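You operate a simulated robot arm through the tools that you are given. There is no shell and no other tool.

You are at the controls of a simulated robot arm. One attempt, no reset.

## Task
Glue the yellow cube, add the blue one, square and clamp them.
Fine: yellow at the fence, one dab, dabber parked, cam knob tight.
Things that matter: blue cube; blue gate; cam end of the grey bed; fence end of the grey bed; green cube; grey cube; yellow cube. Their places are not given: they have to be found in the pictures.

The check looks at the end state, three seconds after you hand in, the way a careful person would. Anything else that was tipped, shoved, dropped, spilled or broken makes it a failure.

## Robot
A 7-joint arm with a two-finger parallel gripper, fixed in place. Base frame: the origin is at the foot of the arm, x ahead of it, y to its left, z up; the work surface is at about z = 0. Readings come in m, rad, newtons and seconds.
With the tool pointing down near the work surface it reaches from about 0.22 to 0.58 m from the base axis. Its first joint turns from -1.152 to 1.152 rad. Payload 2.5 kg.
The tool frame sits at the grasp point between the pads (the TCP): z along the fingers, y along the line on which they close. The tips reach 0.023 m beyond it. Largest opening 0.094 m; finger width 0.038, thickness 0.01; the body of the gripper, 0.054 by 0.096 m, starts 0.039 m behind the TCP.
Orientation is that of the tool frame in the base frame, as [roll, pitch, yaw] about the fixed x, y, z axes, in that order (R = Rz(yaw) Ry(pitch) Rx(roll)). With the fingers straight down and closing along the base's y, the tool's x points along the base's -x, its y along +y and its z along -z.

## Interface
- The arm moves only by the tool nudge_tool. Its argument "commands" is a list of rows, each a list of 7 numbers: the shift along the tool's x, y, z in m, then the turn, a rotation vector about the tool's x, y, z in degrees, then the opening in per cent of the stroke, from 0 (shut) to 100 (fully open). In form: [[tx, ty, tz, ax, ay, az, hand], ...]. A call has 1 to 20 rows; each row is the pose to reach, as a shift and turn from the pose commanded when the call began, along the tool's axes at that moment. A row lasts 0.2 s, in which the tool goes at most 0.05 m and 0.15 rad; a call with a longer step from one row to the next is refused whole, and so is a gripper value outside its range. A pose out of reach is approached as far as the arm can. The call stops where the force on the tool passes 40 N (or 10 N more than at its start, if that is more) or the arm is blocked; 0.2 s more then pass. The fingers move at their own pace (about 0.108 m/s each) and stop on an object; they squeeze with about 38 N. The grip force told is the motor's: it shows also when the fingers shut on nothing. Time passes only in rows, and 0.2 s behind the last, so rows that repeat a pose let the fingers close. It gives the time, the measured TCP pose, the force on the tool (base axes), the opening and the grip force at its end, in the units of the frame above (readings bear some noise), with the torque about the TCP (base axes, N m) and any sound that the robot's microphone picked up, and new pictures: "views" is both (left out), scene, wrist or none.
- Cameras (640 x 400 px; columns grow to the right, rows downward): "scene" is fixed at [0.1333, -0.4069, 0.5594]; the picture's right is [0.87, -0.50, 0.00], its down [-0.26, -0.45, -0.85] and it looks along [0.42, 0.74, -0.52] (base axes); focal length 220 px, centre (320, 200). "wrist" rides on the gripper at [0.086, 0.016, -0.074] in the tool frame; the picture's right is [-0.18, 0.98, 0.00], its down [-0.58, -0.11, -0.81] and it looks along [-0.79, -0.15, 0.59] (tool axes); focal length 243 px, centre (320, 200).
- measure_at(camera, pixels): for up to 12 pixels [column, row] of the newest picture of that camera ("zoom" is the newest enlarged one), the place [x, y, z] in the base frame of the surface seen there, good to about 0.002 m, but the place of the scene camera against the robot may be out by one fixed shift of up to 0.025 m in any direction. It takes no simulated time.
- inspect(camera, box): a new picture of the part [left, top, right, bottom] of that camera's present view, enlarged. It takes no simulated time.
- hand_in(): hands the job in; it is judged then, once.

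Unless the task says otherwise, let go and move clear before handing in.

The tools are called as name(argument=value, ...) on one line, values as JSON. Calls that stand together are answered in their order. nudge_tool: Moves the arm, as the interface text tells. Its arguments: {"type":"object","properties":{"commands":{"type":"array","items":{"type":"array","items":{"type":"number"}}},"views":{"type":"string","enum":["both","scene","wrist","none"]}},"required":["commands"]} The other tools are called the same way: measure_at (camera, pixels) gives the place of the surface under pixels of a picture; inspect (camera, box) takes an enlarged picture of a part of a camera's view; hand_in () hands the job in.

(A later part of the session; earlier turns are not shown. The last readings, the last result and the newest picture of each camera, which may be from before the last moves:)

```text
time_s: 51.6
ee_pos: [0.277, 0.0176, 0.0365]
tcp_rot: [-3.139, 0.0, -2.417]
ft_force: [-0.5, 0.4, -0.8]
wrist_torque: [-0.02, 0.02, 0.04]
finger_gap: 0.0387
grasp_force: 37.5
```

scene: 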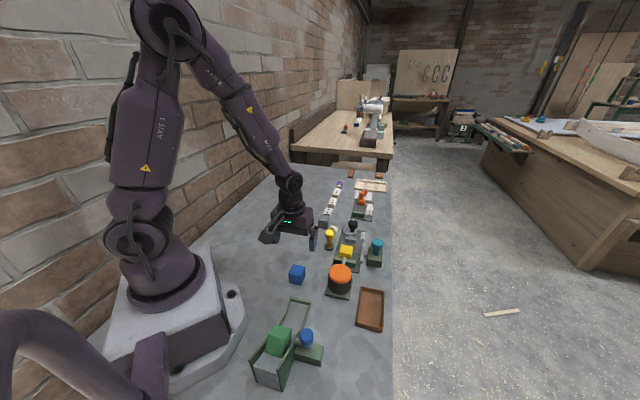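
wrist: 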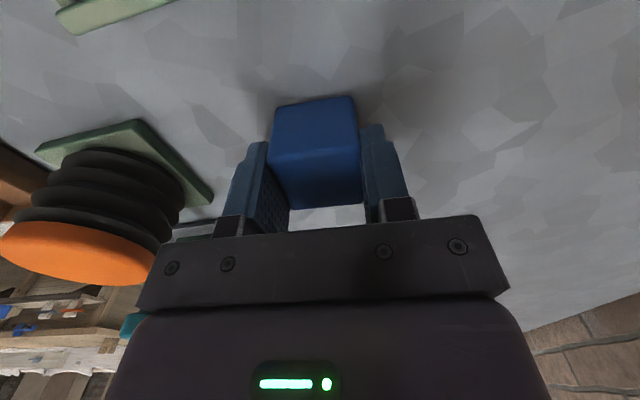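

Blue is held (gap 0.0387). I'll lift it 11 cm and carry it above the free space between yellow and the cam jaw, turning back the 3°.

nudge_tool(commands=[[0, 0, -0.037, 0, 0, 0, 0], [0, 0, -0.074, 0, 0, 0, 0], [0, 0, -0.11, 0, 0, 0, 0], [-0.0343, -0.0234, -0.11, 0, 0, -0.6, 0], [-0.0687, -0.0468, -0.11, 0, 0, -1.2, 0], [-0.103, -0.0702, -0.11, 0, 0, -1.8, 0], [-0.1374, -0.0936, -0.11, 0, 0, -2.4, 0], [-0.1717, -0.117, -0.11, 0, 0, -2.9, 0], [-0.1717, -0.117, -0.11, 0, 0, -2.9, 0]], views="both")

```text
time_s: 53.6
ee_pos: [0.4858, 0.0409, 0.1519]
tcp_rot: [-3.141, -0.002, -2.368]
ft_force: [-0.1, -0.6, -0.1]
wrist_torque: [-0.01, -0.01, -0.01]
finger_gap: 0.0388
grasp_force: 38.3
```

scene: 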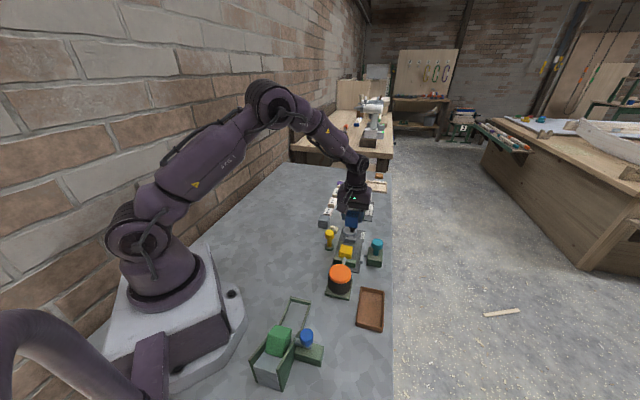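
wrist: 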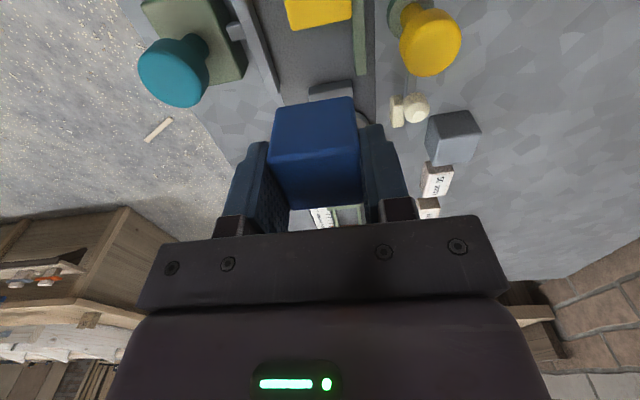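

Over the gap at U=0.372, V=0.315; I'll shift 4 mm toward the rail and descend to z≈0.072 first.

nudge_tool(commands=[[0, 0.004, 0.02, 0, 0, 0, 0], [0, 0.004, 0.045, 0, 0, 0, 0], [0, 0.004, 0.07, 0, 0, 0, 0], [0, 0.004, 0.08, 0, 0, 0, 0], [0, 0.004, 0.08, 0, 0, 0, 0]], views="both")

inspect(camera="wrist", box=[180, 0, 440, 240])

inspect(camera="scene", box=[310, 210, 390, 260])

```text
time_s: 54.8
ee_pos: [0.4823, 0.0457, 0.0682]
tcp_rot: [-3.138, 0.001, -2.364]
ft_force: [0.3, 0.4, -0.1]
wrist_torque: [0.03, 0.02, -0.01]
finger_gap: 0.0388
grasp_force: 37.8
```

scene: 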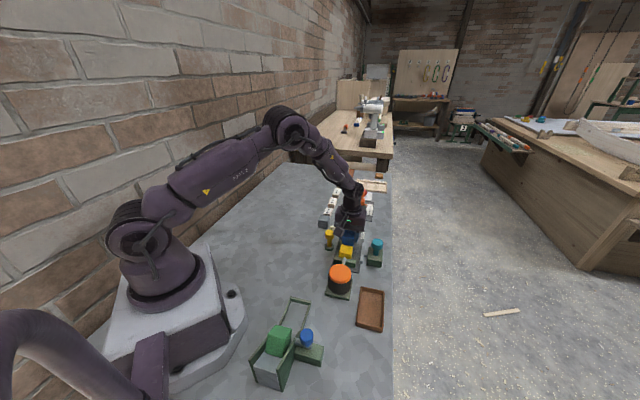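
wrist: 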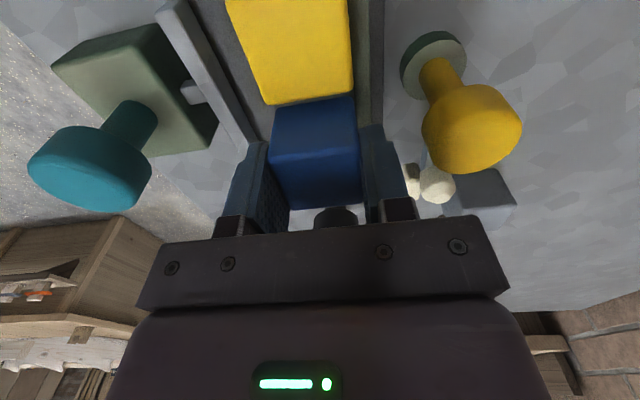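

```text
1.67 times, centred on (310, 120) of wrist
```

zoom: 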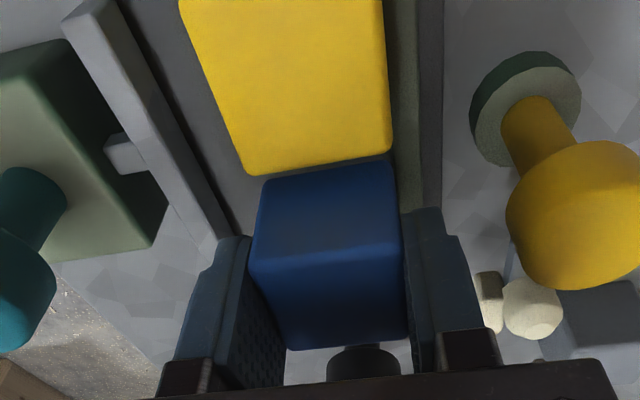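

```text
8.00 times, centred on (350, 235) of scene
```

zoom: 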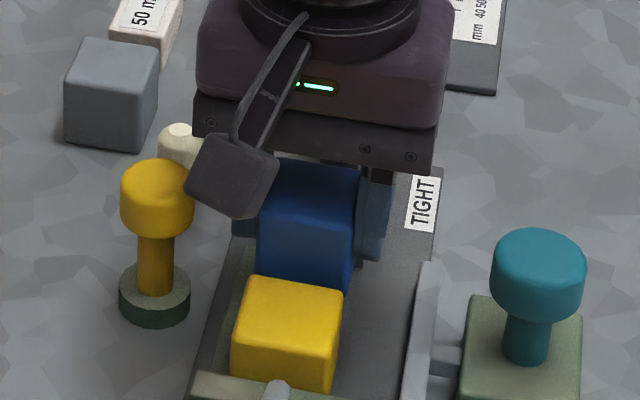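

Let me check the clearance between blue's near face and yellow's top edge before lowering.

measure_at(camera="zoom", pixels=[[330, 160], [260, 170], [380, 152], [330, 195], [275, 200], [385, 185], [330, 240], [366, 352], [300, 340], [400, 330]])

inspect(camera="wrist", box=[295, 195, 395, 240])

```text
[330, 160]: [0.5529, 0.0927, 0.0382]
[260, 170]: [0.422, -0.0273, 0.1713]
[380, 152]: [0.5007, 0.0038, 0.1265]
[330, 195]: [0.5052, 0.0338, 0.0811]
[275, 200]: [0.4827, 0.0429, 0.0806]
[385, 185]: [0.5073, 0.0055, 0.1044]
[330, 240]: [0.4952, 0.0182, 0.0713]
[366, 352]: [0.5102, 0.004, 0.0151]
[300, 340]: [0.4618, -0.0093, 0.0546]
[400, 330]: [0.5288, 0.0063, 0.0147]
```

```text
6.40 times, centred on (345, 218) of wrist
```

zoom: 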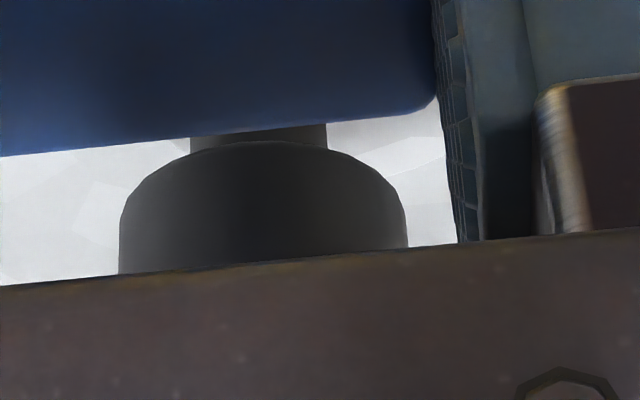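

measure_at(camera="wrist", pixels=[[316, 96], [276, 101], [346, 91], [316, 116], [283, 118], [346, 110], [316, 135], [300, 50], [290, 98], [330, 94]])

```text
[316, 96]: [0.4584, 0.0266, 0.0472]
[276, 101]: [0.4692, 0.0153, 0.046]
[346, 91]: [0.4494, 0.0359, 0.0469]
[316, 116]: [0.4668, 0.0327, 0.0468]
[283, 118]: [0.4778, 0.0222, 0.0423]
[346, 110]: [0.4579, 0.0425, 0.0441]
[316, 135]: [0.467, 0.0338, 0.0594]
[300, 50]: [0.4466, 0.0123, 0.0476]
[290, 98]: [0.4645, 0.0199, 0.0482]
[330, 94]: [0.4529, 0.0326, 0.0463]
```

Gap to yellow is 10 mm and to the jaw about 9 mm. Lowering blue to the bed, with a 1.8 mm trim away from the rail.

nudge_tool(commands=[[0, -0.0018, 0.005, 0, 0, 0, 0], [0, -0.0018, 0.013, 0, 0, 0, 0], [0, -0.0018, 0.021, 0, 0, 0, 0], [0, -0.0018, 0.0245, 0, 0, 0, 0], [0, -0.0018, 0.0245, 0, 0, 0, 0]], views="none")

```text
time_s: 56.0
ee_pos: [0.4853, 0.0423, 0.0442]
tcp_rot: [-3.138, 0.0, -2.366]
ft_force: [0.1, 1.0, -0.4]
wrist_torque: [0.01, 0.01, 0.01]
finger_gap: 0.0388
grasp_force: 37.8
```

Still free at z=0.0442; lowering 1.5 mm more.

nudge_tool(commands=[[0, 0, 0.0008, 0, 0, 0, 0], [0, 0, 0.0015, 0, 0, 0, 0], [0, 0, 0.0015, 0, 0, 0, 0]], views="none")

```text
time_s: 56.8
ee_pos: [0.4832, 0.0438, 0.0437]
tcp_rot: [-3.137, 0.001, -2.365]
ft_force: [0.5, -0.1, 0.6]
wrist_torque: [0.02, 0.0, -0.01]
finger_gap: 0.0386
grasp_force: 37.9
```

nudge_tool(commands=[[0, 0, 0.0006, 0, 0, 0, 0], [0, 0, 0.001, 0, 0, 0, 0], [0, 0, 0.001, 0, 0, 0, 0]], views="none")

```text
time_s: 57.6
ee_pos: [0.4833, 0.0433, 0.0435]
tcp_rot: [-3.138, 0.001, -2.365]
ft_force: [-1.2, 3.1, 9.9]
wrist_torque: [0.06, 0.16, -0.06]
finger_gap: 0.0389
grasp_force: 38.3
```

Blue touches the bed (9.9 N up). I'll ease up 0.5 mm and slide it toward the rail.

nudge_tool(commands=[[0, 0, -0.0005, 0, 0, 0, 0], [0, 0.001, -0.0005, 0, 0, 0, 0], [0, 0.002, -0.0005, 0, 0, 0, 0], [0, 0.003, -0.0005, 0, 0, 0, 0], [0, 0.003, -0.0005, 0, 0, 0, 0]], views="none")

```text
time_s: 58.8
ee_pos: [0.481, 0.0459, 0.0436]
tcp_rot: [-3.139, 0.0, -2.368]
ft_force: [1.7, -4.3, 9.7]
wrist_torque: [-0.07, -0.03, 0.05]
finger_gap: 0.0388
grasp_force: 38.0
```

nudge_tool(commands=[[0, 0, -0.0005, 0, 0, 0, 0], [0, 0.0007, -0.0005, 0, 0, 0, 0], [0, 0.0007, -0.0005, 0, 0, 0, 0]], views="none")

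```text
time_s: 59.6
ee_pos: [0.4806, 0.0463, 0.0443]
tcp_rot: [-3.137, 0.0, -2.366]
ft_force: [13.1, -9.2, -2.2]
wrist_torque: [-0.33, -0.53, 0.26]
finger_gap: 0.0389
grasp_force: 38.2
```

Rail contact confirmed (16 N). I'll relax 0.6 mm and slide blue along the rail toward yellow, 8.5 mm.

nudge_tool(commands=[[0, -0.0006, 0, 0, 0, 0, 0], [0.002, -0.0006, 0, 0, 0, 0, 0], [0.004, -0.0006, 0, 0, 0, 0, 0], [0.006, -0.0006, 0, 0, 0, 0, 0], [0.008, -0.0006, 0, 0, 0, 0, 0], [0.0085, -0.0006, 0, 0, 0, 0, 0]], views="wrist")

inspect(camera="wrist", box=[220, 40, 420, 230])

```text
time_s: 61.0
ee_pos: [0.4769, 0.0411, 0.0441]
tcp_rot: [-3.137, 0.002, -2.367]
ft_force: [13.0, -5.2, 3.8]
wrist_torque: [-0.14, -0.36, 0.13]
finger_gap: 0.039
grasp_force: 38.0
```

wrist: 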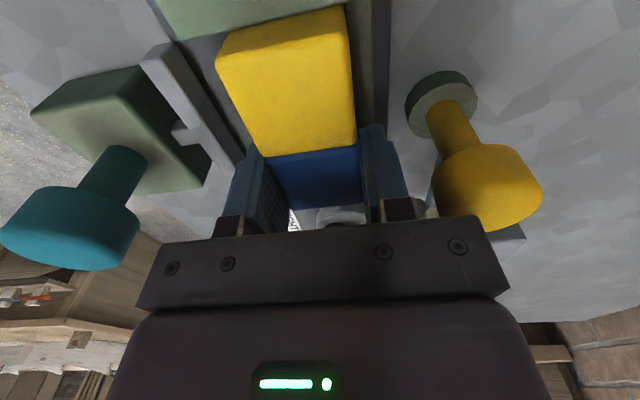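

```text
2.11 times, centred on (320, 135) of wrist
```

zoom: 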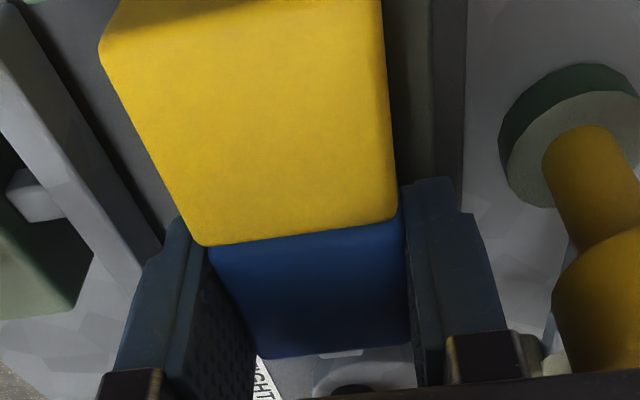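

About 3.5 mm left to yellow. I'll relieve the rail side by 0.4 mm and continue 3 mm.

nudge_tool(commands=[[0, -0.0004, 0, 0, 0, 0, 0], [0.0015, -0.0004, 0, 0, 0, 0, 0], [0.003, -0.0004, 0, 0, 0, 0, 0], [0.003, -0.0004, 0, 0, 0, 0, 0]], views="none")

```text
time_s: 62.0
ee_pos: [0.4765, 0.0413, 0.0442]
tcp_rot: [-3.137, 0.007, -2.364]
ft_force: [17.3, 10.5, 1.3]
wrist_torque: [0.17, -0.4, 0.19]
finger_gap: 0.0389
grasp_force: 38.2
```

The tool did not advance and U-force is 20 N, so blue bears on something; I'll look closely at the joint.

inspect(camera="wrist", box=[250, 110, 370, 200])

inspect(camera="scene", box=[325, 220, 385, 262])

```text
4.44 times, centred on (310, 155) of wrist
```

zoom: 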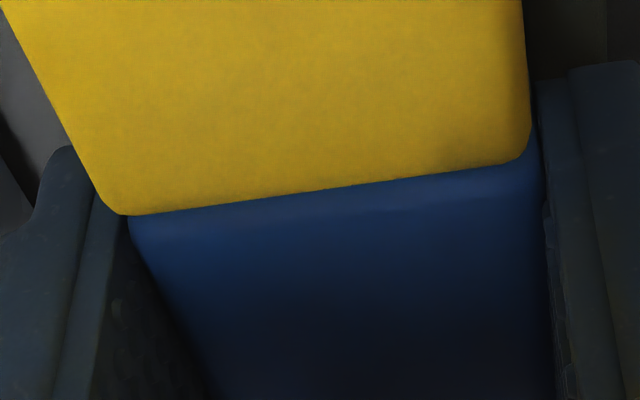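

```text
9.52 times, centred on (355, 241) of scene
```

zoom: 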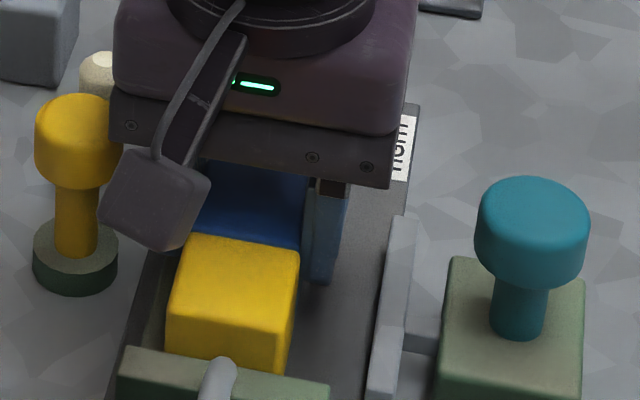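

Blue meets yellow's face (no gap visible, ~20 N reaction). I'll relax that pressure and release at 58% opening, then rise.

nudge_tool(commands=[[-0.0006, -0.0001, 0, 0, 0, 0, 0], [-0.0006, -0.0001, 0, 0, 0, 0, 0], [-0.0006, -0.0001, 0, 0, 0, 0, 46], [-0.0006, -0.0001, 0, 0, 0, 0, 57], [-0.0006, -0.0001, 0, 0, 0, 0, 57], [-0.0006, -0.0001, -0.02, 0, 0, 0, 57], [-0.0006, -0.0001, -0.05, 0, 0, 0, 57], [-0.0006, -0.0001, -0.09, 0, 0, 0, 57], [0.0194, -0.0001, -0.125, 0, 0, 0, 57], [0.0394, -0.0001, -0.125, 0, 0, 0, 57], [0.0394, -0.0001, -0.125, 0, 0, 0, 57]], views="both")

inspect(camera="wrist", box=[200, 0, 440, 160])

```text
time_s: 64.4
ee_pos: [0.4416, 0.0111, 0.1692]
tcp_rot: [-3.139, -0.002, -2.367]
ft_force: [0.3, 0.5, 0.5]
wrist_torque: [0.05, -0.02, -0.01]
finger_gap: 0.0535
grasp_force: 0.2
```

scene: 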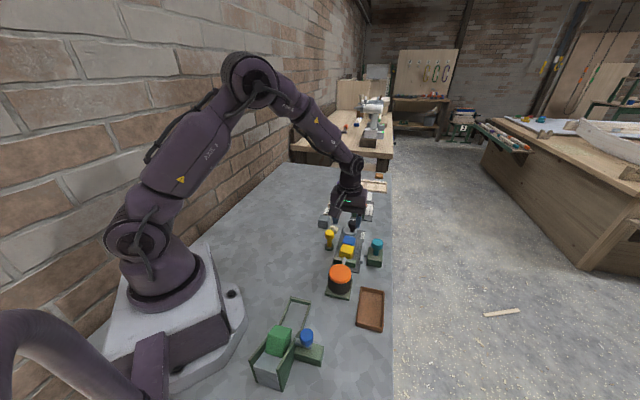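
wrist: 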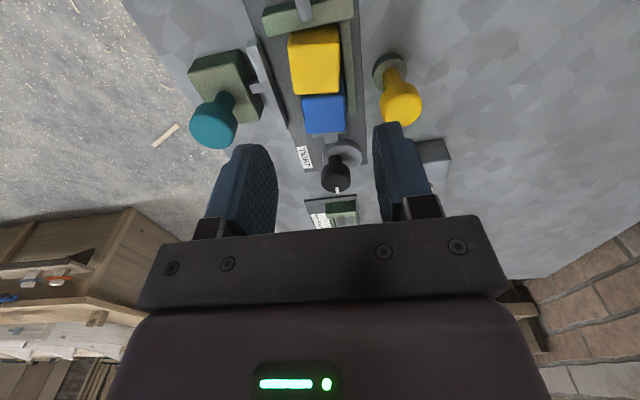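

```text
2.50 times, centred on (320, 80) of wrist
```

zoom: 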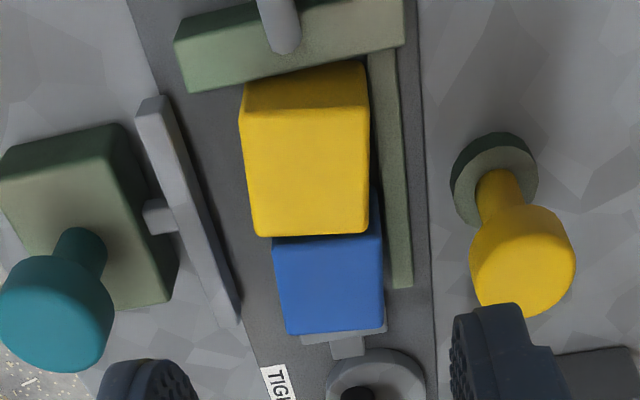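

Yellow has turned a few degrees during the push (its right edge no longer parallels the rail); squaring is the next step anyway. I'll measure both cubes' top corners.

measure_at(camera="zoom", pixels=[[243, 125], [362, 100], [367, 225], [260, 230], [275, 250], [378, 235], [380, 325], [292, 330], [310, 170], [330, 290], [300, 78], [345, 70]])

```text
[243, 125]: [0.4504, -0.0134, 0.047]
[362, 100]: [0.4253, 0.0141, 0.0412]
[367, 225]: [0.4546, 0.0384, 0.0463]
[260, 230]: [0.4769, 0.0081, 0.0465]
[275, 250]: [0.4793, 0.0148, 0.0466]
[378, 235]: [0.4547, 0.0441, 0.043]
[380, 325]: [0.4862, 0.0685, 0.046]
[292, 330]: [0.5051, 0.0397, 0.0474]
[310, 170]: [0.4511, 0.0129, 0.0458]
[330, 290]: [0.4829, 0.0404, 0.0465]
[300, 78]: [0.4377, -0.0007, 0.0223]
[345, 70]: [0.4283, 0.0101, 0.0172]
```

Yellow now reads about 5° rotated and ~4 mm off the fence. I'll take a tighter look at both cubes before deciding how to correct it.

inspect(camera="wrist", box=[260, 0, 380, 150])

inspect(camera="scene", box=[325, 225, 385, 267])

```text
2.67 times, centred on (320, 75) of wrist
```

zoom: 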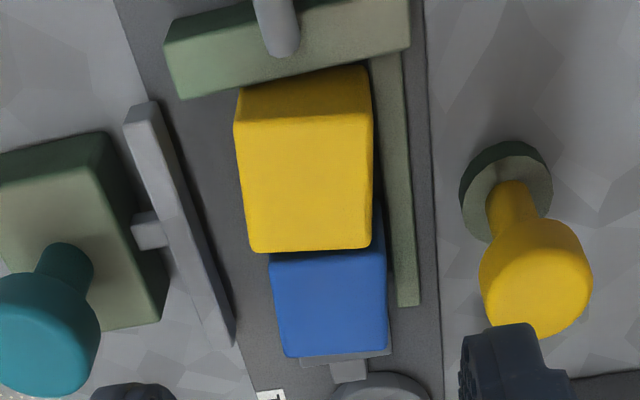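

```text
9.52 times, centred on (355, 246) of scene
```

zoom: 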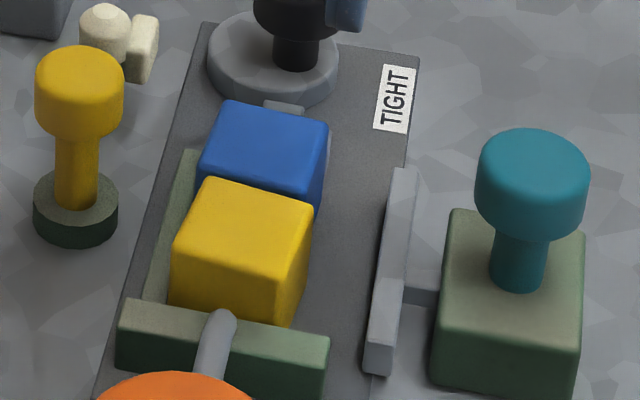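

measure_at(camera="wrist", pixels=[[290, 48], [338, 38], [338, 90], [296, 94], [303, 97], [342, 95], [343, 127], [309, 132], [290, 70], [338, 65], [306, 115], [343, 110]])

```text
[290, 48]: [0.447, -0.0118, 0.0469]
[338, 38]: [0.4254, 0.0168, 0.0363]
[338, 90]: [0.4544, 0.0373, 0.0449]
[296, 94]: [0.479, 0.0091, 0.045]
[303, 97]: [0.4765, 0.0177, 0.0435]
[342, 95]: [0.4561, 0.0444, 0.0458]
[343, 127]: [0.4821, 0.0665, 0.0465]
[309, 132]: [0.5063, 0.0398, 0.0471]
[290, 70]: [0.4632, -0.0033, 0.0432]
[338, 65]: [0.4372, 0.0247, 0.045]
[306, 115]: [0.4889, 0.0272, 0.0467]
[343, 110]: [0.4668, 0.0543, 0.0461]
```

Each cube is turned ~5° clockwise in the bed, which is what the side pusher is for. I'll look closely at the teal pusher's mechanism.

inspect(camera="wrist", box=[175, 30, 295, 155])

inspect(camera="scene", box=[355, 230, 395, 275])

```text
3.20 times, centred on (235, 92) of wrist
```

zoom: 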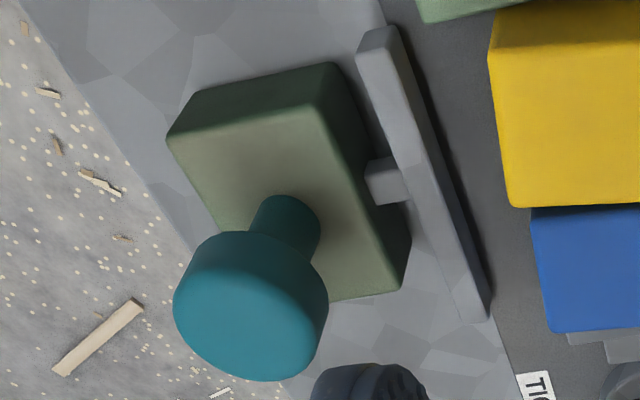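

```text
8.89 times, centred on (375, 252) of scene
```

zoom: 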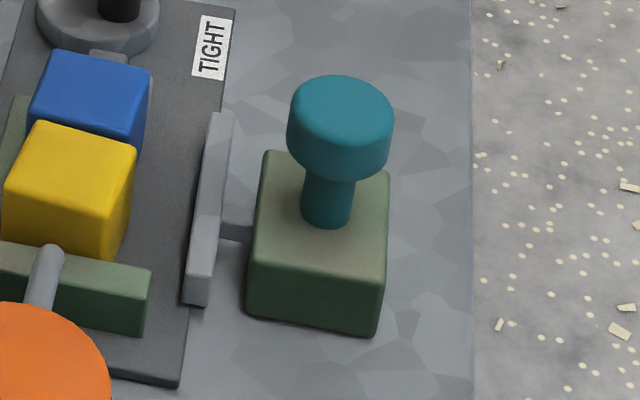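

I'll measure the teal knob's outline, block top and plate from the wrist view.

measure_at(camera="wrist", pixels=[[214, 129], [191, 124], [236, 124], [213, 146], [213, 113], [222, 98], [200, 80], [240, 75], [255, 90], [265, 85], [276, 115], [254, 50]])

```text
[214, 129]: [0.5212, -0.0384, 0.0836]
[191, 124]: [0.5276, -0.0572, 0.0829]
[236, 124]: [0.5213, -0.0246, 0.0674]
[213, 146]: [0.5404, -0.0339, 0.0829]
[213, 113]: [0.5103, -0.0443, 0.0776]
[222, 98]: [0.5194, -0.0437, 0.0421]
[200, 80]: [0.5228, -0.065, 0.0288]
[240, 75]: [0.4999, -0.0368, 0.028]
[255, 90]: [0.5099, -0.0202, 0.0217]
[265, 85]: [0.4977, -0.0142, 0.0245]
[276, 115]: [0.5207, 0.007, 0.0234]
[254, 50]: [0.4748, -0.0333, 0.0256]
```

Teal knob centre ≈ (0.523,−0.038), top 0.083, block top 0.0285. I'll move above it with the fingers 50% open.

nudge_tool(commands=[[-0.008, -0.031, 0.0, 0, 0, 0, 53], [-0.016, -0.062, 0.015, 0, 0, 0, 53], [-0.0234, -0.0926, 0.045, 0, 0, 0, 53], [-0.0234, -0.0926, 0.045, 0, 0, 0, 53]], views="wrist")

inspect(camera="wrist", box=[230, 40, 430, 240])

```text
time_s: 65.4
ee_pos: [0.5254, -0.0403, 0.1236]
tcp_rot: [-3.138, 0.0, -2.367]
ft_force: [-0.1, -0.3, 0.1]
wrist_torque: [0.03, 0.0, -0.04]
finger_gap: 0.05
grasp_force: 0.1
```

wrist: 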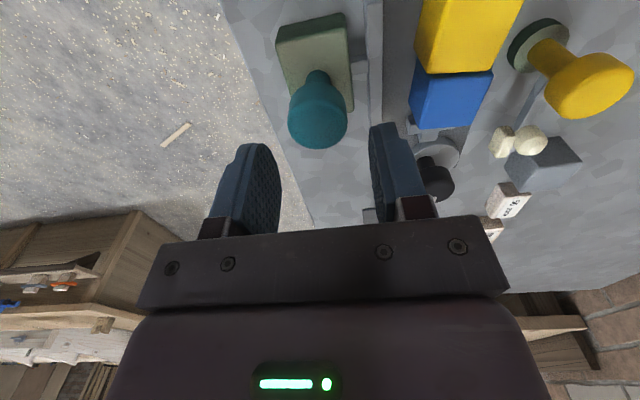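

```text
2.00 times, centred on (330, 140) of wrist
```

zoom: 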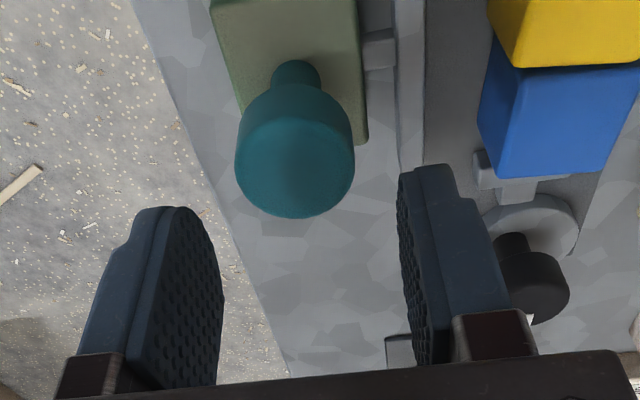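

The knob appears close to the tool axis projection (320,128); I'll measure its rim here for a better fix.

measure_at(camera="wrist", pixels=[[290, 120], [346, 118], [317, 147], [317, 100], [317, 122], [317, 130], [300, 140], [335, 140], [305, 75], [322, 77], [345, 30], [300, 20]])

```text
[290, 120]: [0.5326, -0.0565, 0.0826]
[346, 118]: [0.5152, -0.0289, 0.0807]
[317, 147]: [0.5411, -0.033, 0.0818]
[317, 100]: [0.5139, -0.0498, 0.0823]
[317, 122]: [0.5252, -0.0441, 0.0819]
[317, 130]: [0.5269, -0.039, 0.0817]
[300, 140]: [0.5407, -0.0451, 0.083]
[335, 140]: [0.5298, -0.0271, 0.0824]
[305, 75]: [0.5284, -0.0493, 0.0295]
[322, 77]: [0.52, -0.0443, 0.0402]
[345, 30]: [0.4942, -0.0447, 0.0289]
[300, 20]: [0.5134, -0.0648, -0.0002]
```

Knob centre comes out at (0.526,−0.040), right under the tool. I'll descend to z≈0.072 and check.

nudge_tool(commands=[[0, 0, 0.015, 0, 0, 0, 53], [0, 0, 0.035, 0, 0, 0, 53], [0, 0, 0.052, 0, 0, 0, 53], [0, 0, 0.052, 0, 0, 0, 53]], views="wrist")

inspect(camera="wrist", box=[230, 80, 430, 240])

```text
time_s: 66.4
ee_pos: [0.5273, -0.0382, 0.072]
tcp_rot: [-3.137, -0.001, -2.365]
ft_force: [-0.8, 0.5, 0.7]
wrist_torque: [0.05, 0.03, 0.02]
finger_gap: 0.0499
grasp_force: 0.0
```

wrist: 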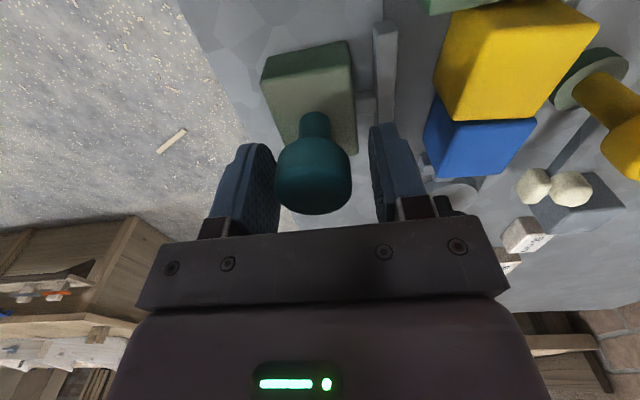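

```text
2.50 times, centred on (330, 160) of wrist
```

zoom: 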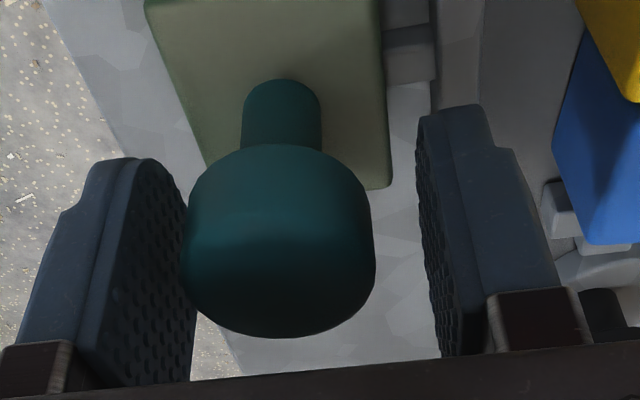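

The knob sits ~3 mm toward the left finger and ~4 mm back; I'll shift tx +3.5 mm, ty −3 mm and close gently.

nudge_tool(commands=[[0.0018, -0.0015, 0, 0, 0, 0, 53], [0.0035, -0.003, 0, 0, 0, 0, 53], [0.0035, -0.003, 0, 0, 0, 0, 53]], views="wrist")

inspect(camera="wrist", box=[230, 80, 430, 240])

```text
time_s: 67.2
ee_pos: [0.5264, -0.0423, 0.0739]
tcp_rot: [-3.138, 0.001, -2.367]
ft_force: [-0.7, -0.4, 0.6]
wrist_torque: [-0.03, 0.0, 0.0]
finger_gap: 0.0498
grasp_force: 0.0
```

wrist: 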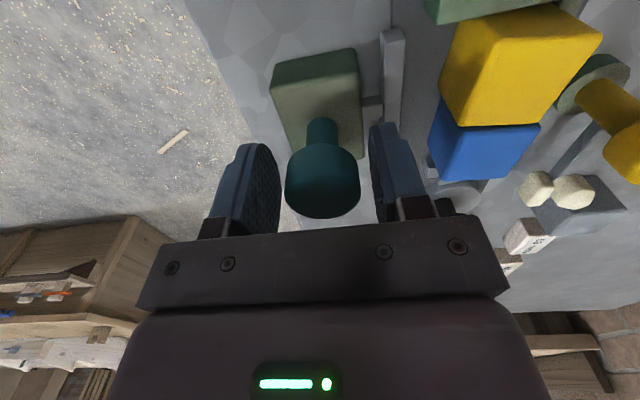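

```text
2.50 times, centred on (330, 160) of wrist
```

zoom: 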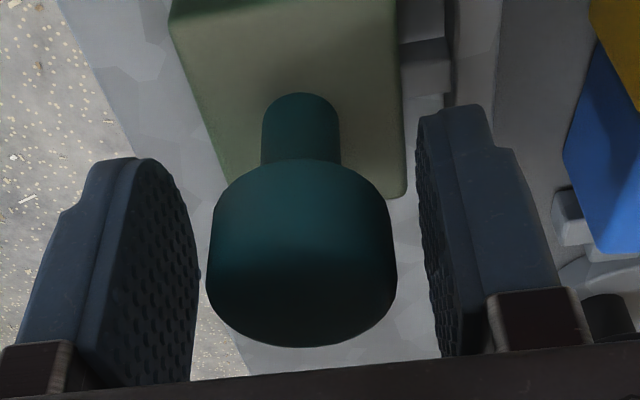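

Now centred. Closing on the teal knob.

nudge_tool(commands=[[0, 0.0008, 0, 0, 0, 0, 40], [0, 0.0008, 0, 0, 0, 0, 0], [0, 0.0008, 0, 0, 0, 0, 0], [0, 0.0008, 0, 0, 0, 0, 0]], views="none")

```text
time_s: 68.2
ee_pos: [0.5261, -0.0422, 0.0714]
tcp_rot: [-3.14, -0.001, -2.366]
ft_force: [-2.7, 0.6, 0.6]
wrist_torque: [0.24, -0.07, 0.13]
finger_gap: 0.0337
grasp_force: 45.3
```

Gripped (gap 0.0337). I'll try a gentle 3 mm push toward the bed (tool +y).

nudge_tool(commands=[[0, 0.001, 0, 0, 0, 0, 0], [0, 0.002, 0, 0, 0, 0, 0], [0, 0.003, 0, 0, 0, 0, 0]], views="scene")

inspect(camera="scene", box=[325, 220, 395, 270])

```text
time_s: 69.0
ee_pos: [0.5267, -0.0416, 0.0721]
tcp_rot: [-3.132, 0.003, -2.366]
ft_force: [19.1, -6.4, -1.0]
wrist_torque: [-0.52, 1.04, 0.26]
finger_gap: 0.0339
grasp_force: 45.0
```

scene: 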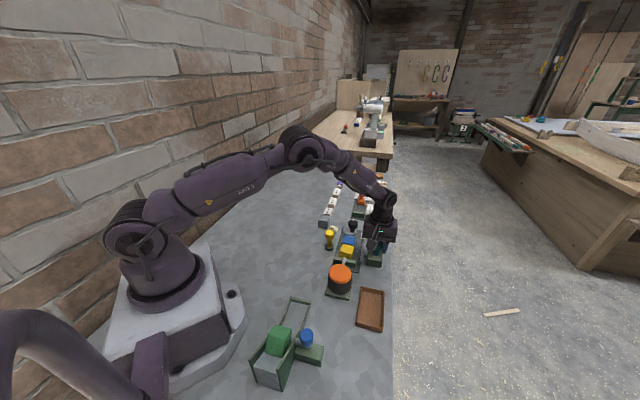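

```text
8.00 times, centred on (360, 245) of scene
```

zoom: 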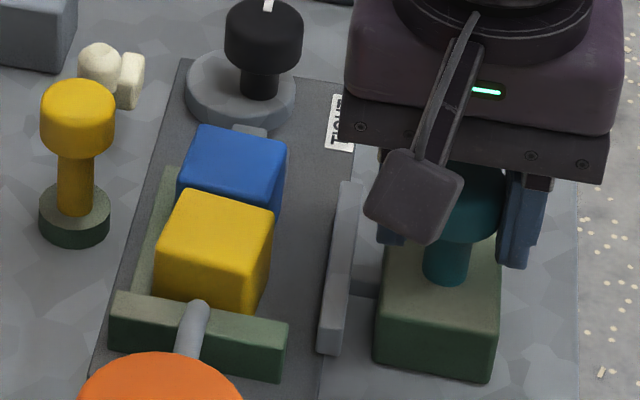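

The knob resists 18 N sideways without moving, so it may instead be a turning knob. I'll relax and try a small 10° clockwise turn.

nudge_tool(commands=[[0, -0.0015, 0, 0, 0, 0, 0], [0, -0.003, 0, 0, 0, 0, 0], [0, -0.003, 0, 0, 0, 3, 0], [0, -0.003, 0, 0, 0, 6, 0], [0, -0.003, 0, 0, 0, 10, 0], [0, -0.003, 0, 0, 0, 10, 0]], views="scene")

inspect(camera="scene", box=[325, 220, 395, 270])

```text
time_s: 70.4
ee_pos: [0.5259, -0.0414, 0.0724]
tcp_rot: [3.141, -0.002, -2.541]
ft_force: [-4.0, 2.9, 1.6]
wrist_torque: [-0.28, -0.24, 0.52]
finger_gap: 0.0352
grasp_force: 44.5
```

scene: 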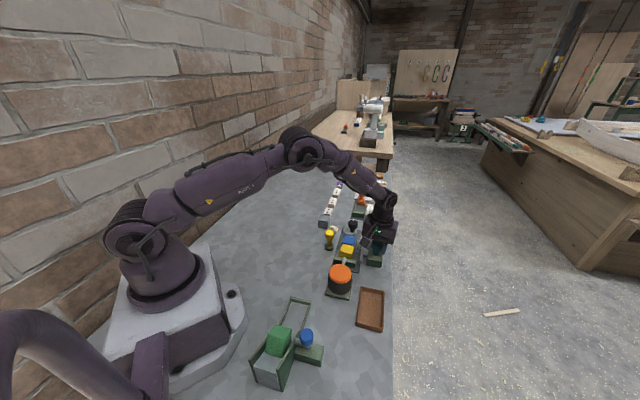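

```text
8.00 times, centred on (360, 245) of scene
```

zoom: 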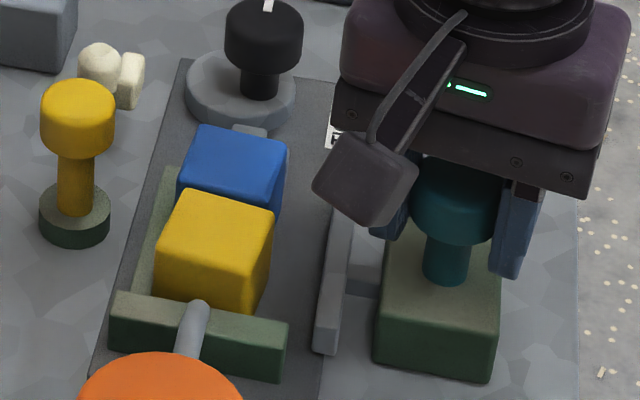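

The fingers slipped round the knob (gap widened to 0.0352, torque 0.52), so it doesn't turn. I'll turn back and push sideways more firmly in small steps.

nudge_tool(commands=[[0, 0, 0, 0, 0, -4, 0], [0, 0, 0, 0, 0, -8, 0], [0, 0, 0, 0, 0, -10, 0], [0, 0, 0, 0, 0, -10, 0]], views="none")

```text
time_s: 71.4
ee_pos: [0.5259, -0.0425, 0.0701]
tcp_rot: [-3.14, 0.001, -2.365]
ft_force: [-1.5, 4.6, 0.9]
wrist_torque: [0.33, -0.02, -0.28]
finger_gap: 0.0342
grasp_force: 45.5
```

nudge_tool(commands=[[0, 0.0015, 0, 0, 0, 0, 0], [0, 0.003, 0, 0, 0, 0, 0], [0, 0.004, 0, 0, 0, 0, 0], [0, 0.005, 0, 0, 0, 0, 0], [0, 0.006, 0, 0, 0, 0, 0]], views="scene")

inspect(camera="scene", box=[325, 220, 395, 270])

```text
time_s: 72.2
ee_pos: [0.5251, -0.042, 0.0725]
tcp_rot: [-3.127, 0.004, -2.365]
ft_force: [6.6, 0.3, -4.1]
wrist_torque: [-0.03, 0.73, 0.11]
finger_gap: 0.0337
grasp_force: 44.7
stopped in row 4: the force on the tool passed its limit at 44 N (the readings are from after the stop); the commanded pose is now the measured one
```

scene: 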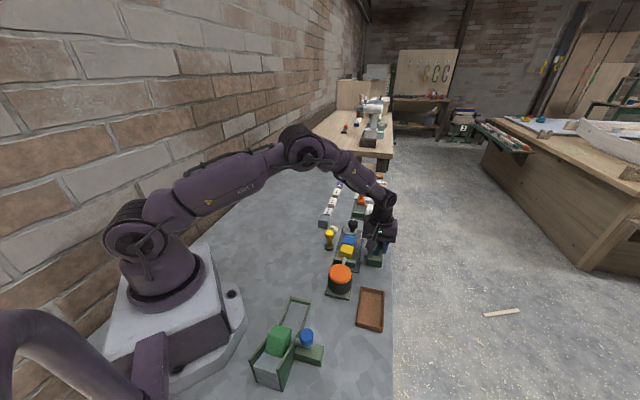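

```text
8.00 times, centred on (360, 245) of scene
```

zoom: 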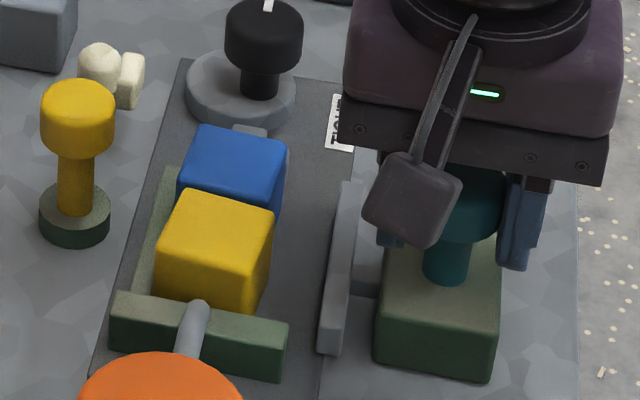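

Even 44 N sideways doesn't move it, so it isn't a slide. I'll correct the small tilt (−0.8° about tool x) and test a counter-clockwise turn.

nudge_tool(commands=[[0, 0, 0, -0.4, 0, 0, 0], [0, 0, 0, -0.8, 0, 0, 0], [0, 0, 0, -0.8, 0, 0, 0], [0, 0, 0, -0.8, 0, -3, 0], [0, 0, 0, -0.8, 0, -6, 0], [0, 0, 0, -0.8, 0, -9, 0], [0, 0, 0, -0.8, 0, -9, 0]], views="scene")

inspect(camera="scene", box=[325, 220, 395, 270])

```text
time_s: 73.8
ee_pos: [0.5252, -0.0438, 0.072]
tcp_rot: [-3.14, 0.0, -2.21]
ft_force: [-3.3, -13.5, -3.2]
wrist_torque: [0.43, 0.17, -0.61]
finger_gap: 0.0349
grasp_force: 45.0
```

scene: 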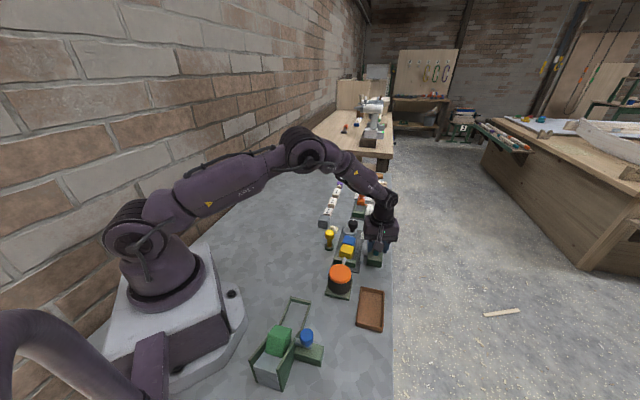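

```text
8.00 times, centred on (360, 245) of scene
```

zoom: 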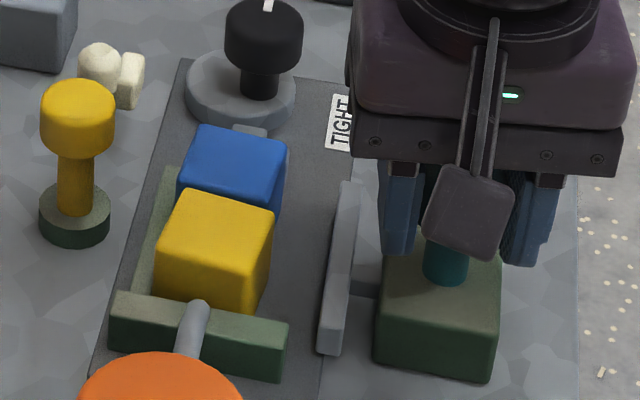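

It doesn't turn either way. I'll turn back and test whether the knob presses down (plunger) or lifts, with small vertical moves.

nudge_tool(commands=[[0, 0, 0, 0, 0, 4, 0], [0, 0, 0, 0, 0, 8, 0], [0, 0, 0, 0, 0, 9, 0], [0, 0, 0, 0, 0, 9, 0], [0, 0, 0.001, 0, 0, 9, 0], [0, 0, 0.002, 0, 0, 9, 0], [0, 0, 0.003, 0, 0, 9, 0]], views="scene")

inspect(camera="scene", box=[325, 220, 395, 270])

```text
time_s: 75.4
ee_pos: [0.5266, -0.0438, 0.0692]
tcp_rot: [-3.139, 0.008, -2.368]
ft_force: [6.4, -0.3, 1.5]
wrist_torque: [-0.27, 0.39, -0.02]
finger_gap: 0.0339
grasp_force: 45.1
```

scene: 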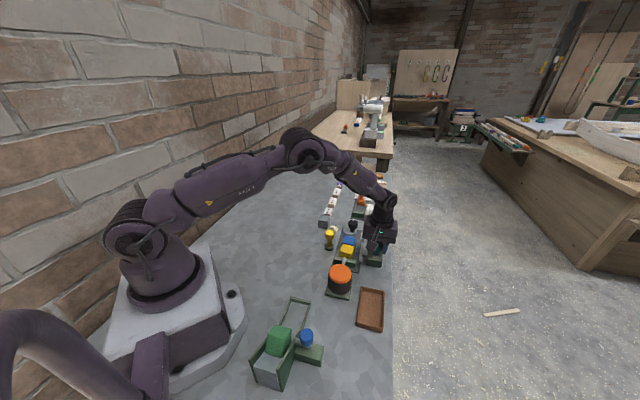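

```text
8.00 times, centred on (360, 245) of scene
```

zoom: 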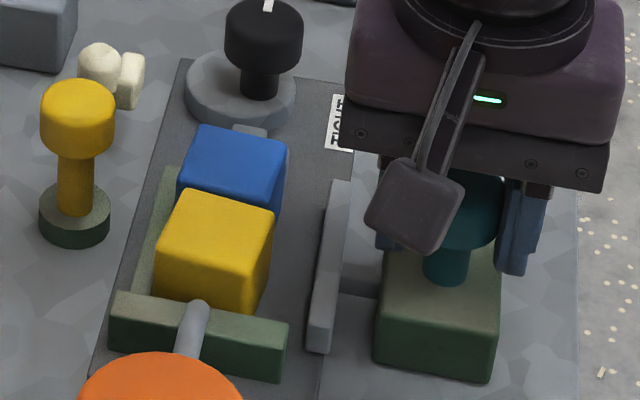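

Pressing down 3 mm went freely and the plate moved toward the cubes (plate end shifted from zoom (327,350) to (317,350)): it's a plunger. I'll release, close the fingers and press it from above.

nudge_tool(commands=[[0, 0, 0, 0, 0, 0, 30], [0, 0, 0, 0, 0, 0, 55], [0, 0, -0.01, 0, 0, 0, 55], [0, 0, -0.03, 0, 0, 0, 55], [0, 0, -0.055, 0, 0, 0, 30], [0, 0, -0.055, 0, 0, 0, 0], [0, 0, -0.055, 0, 0, 0, 0]], views="both")

inspect(camera="scene", box=[325, 220, 395, 270])

inspect(camera="wrist", box=[230, 0, 430, 240])

```text
time_s: 77.0
ee_pos: [0.5263, -0.0434, 0.1234]
tcp_rot: [-3.141, 0.007, -2.368]
ft_force: [-0.2, 0.9, -0.9]
wrist_torque: [-0.02, 0.01, 0.01]
finger_gap: 0.0
grasp_force: 38.5
```

scene: 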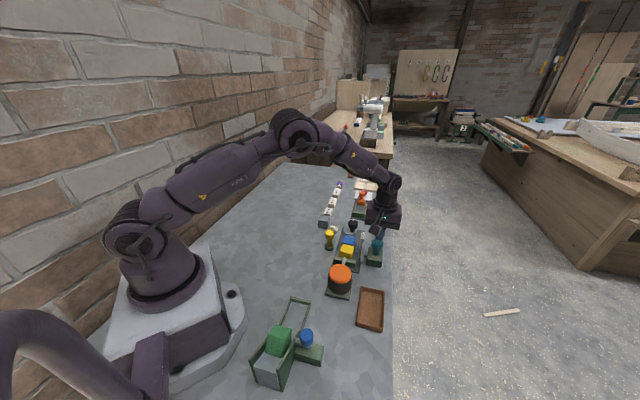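
wrist: 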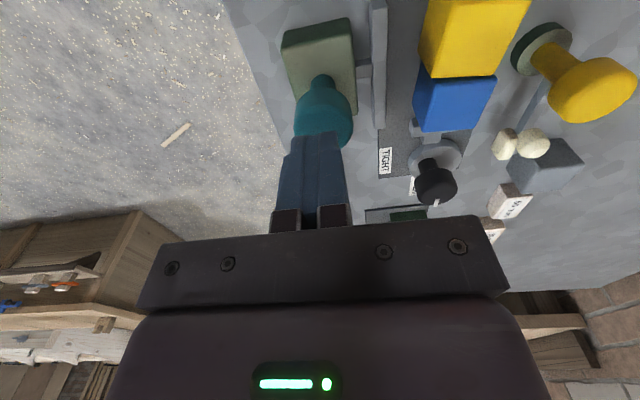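

```text
8.00 times, centred on (360, 245) of scene
```

zoom: 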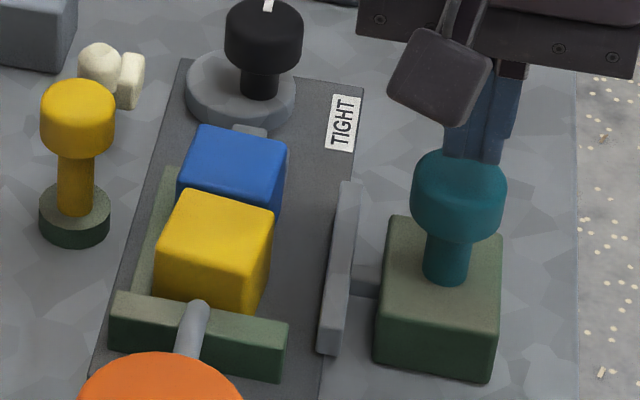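

```text
1.67 times, centred on (330, 120) of wrist
```

zoom: 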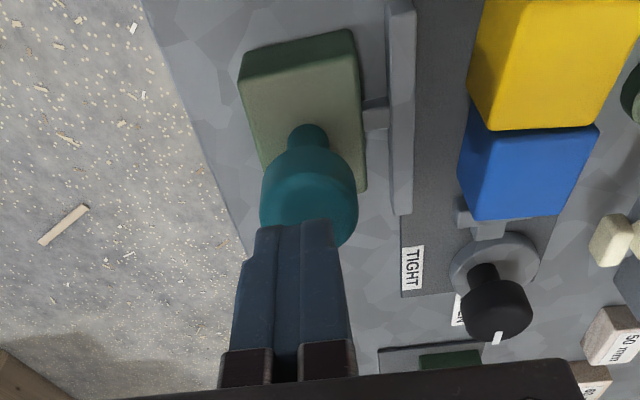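

The plate sprang back on release, so it's a spring plunger. With closed fingers I'll press down on the knob: first to contact (TCP z≈0.105).

nudge_tool(commands=[[0, 0, 0.01, 0, 0.4, 0, 0], [0, 0, 0.017, 0, 0.4, 0, 0], [0, 0, 0.021, 0, 0.4, 0, 0], [0, 0, 0.025, 0, 0.4, 0, 0], [0, 0, 0.025, 0, 0.4, 0, 0]], views="scene")

inspect(camera="scene", box=[325, 220, 395, 270])

```text
time_s: 78.2
ee_pos: [0.5252, -0.0423, 0.0985]
tcp_rot: [-3.141, -0.003, -2.365]
ft_force: [-0.6, -1.4, 2.1]
wrist_torque: [-0.02, -0.03, 0.01]
finger_gap: 0.0002
grasp_force: 38.0
```

scene: 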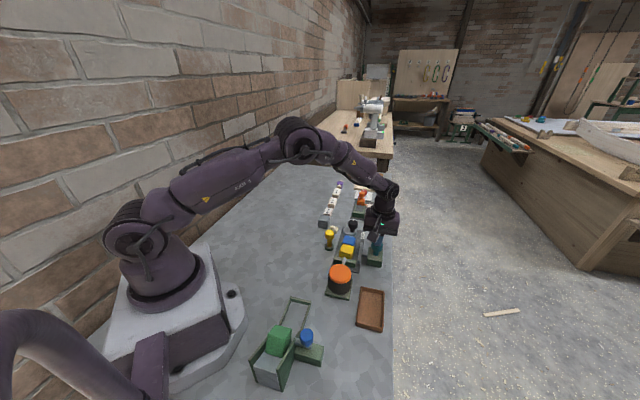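

```text
8.00 times, centred on (360, 245) of scene
```

zoom: 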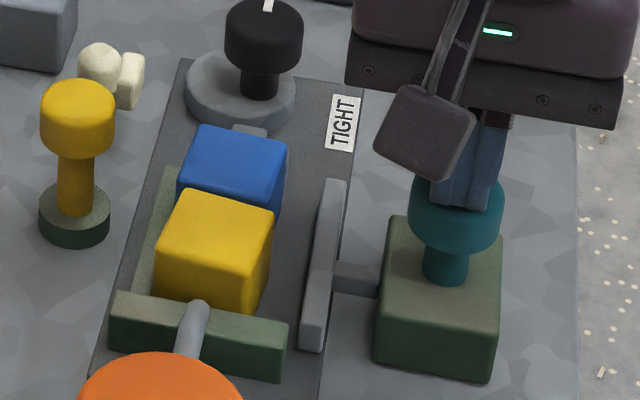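

The plate is advancing about 1:1 with light force (2 N). I'll press 6 mm further.

nudge_tool(commands=[[0, 0, 0.002, 0, 0, 0, 0], [0, 0, 0.004, 0, 0, 0, 0], [0, 0, 0.006, 0, 0, 0, 0], [0, 0, 0.006, 0, 0, 0, 0]], views="scene")

inspect(camera="scene", box=[325, 220, 395, 270])

```text
time_s: 79.2
ee_pos: [0.5264, -0.0424, 0.0935]
tcp_rot: [-3.14, -0.001, -2.366]
ft_force: [0.0, 1.2, 1.5]
wrist_torque: [0.08, -0.03, -0.01]
finger_gap: 0.0
grasp_force: 38.0
```

scene: 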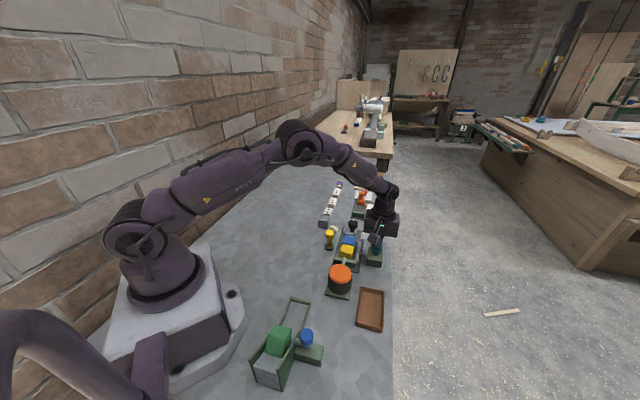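

```text
8.00 times, centred on (360, 245) of scene
```

zoom: 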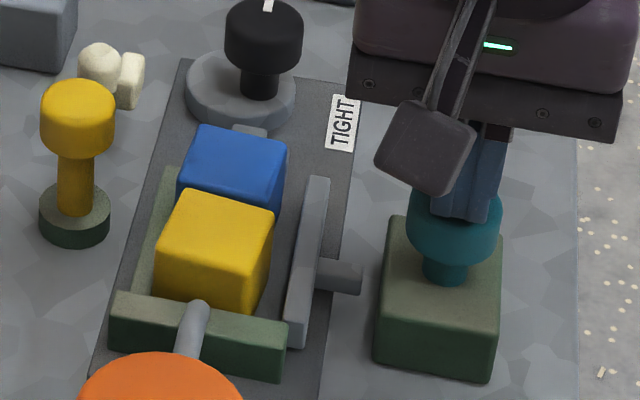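

The plate is nearing the cubes; pressing 5 mm more.

nudge_tool(commands=[[0, 0, 0.002, 0, 0, 0, 0], [0, 0, 0.004, 0, 0, 0, 0], [0, 0, 0.005, 0, 0, 0, 0], [0, 0, 0.005, 0, 0, 0, 0]], views="scene")

inspect(camera="scene", box=[325, 220, 395, 270])

```text
time_s: 80.2
ee_pos: [0.5269, -0.0448, 0.0888]
tcp_rot: [-3.139, -0.003, -2.366]
ft_force: [-1.1, -0.5, 2.7]
wrist_torque: [0.02, -0.02, 0.03]
finger_gap: 0.0002
grasp_force: 38.4
```

scene: 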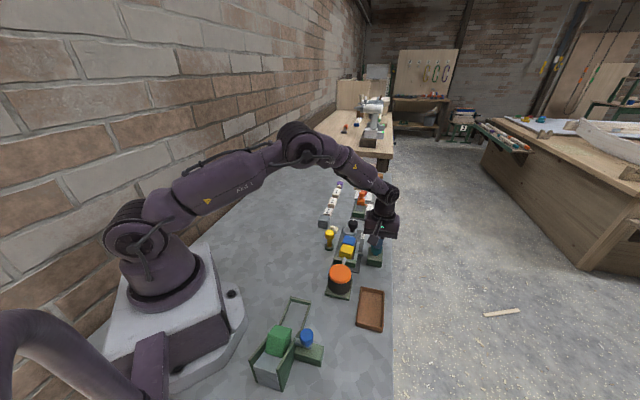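

```text
8.00 times, centred on (360, 245) of scene
```

zoom: 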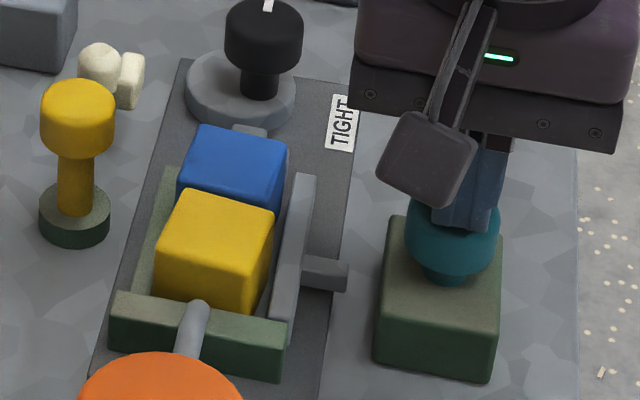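

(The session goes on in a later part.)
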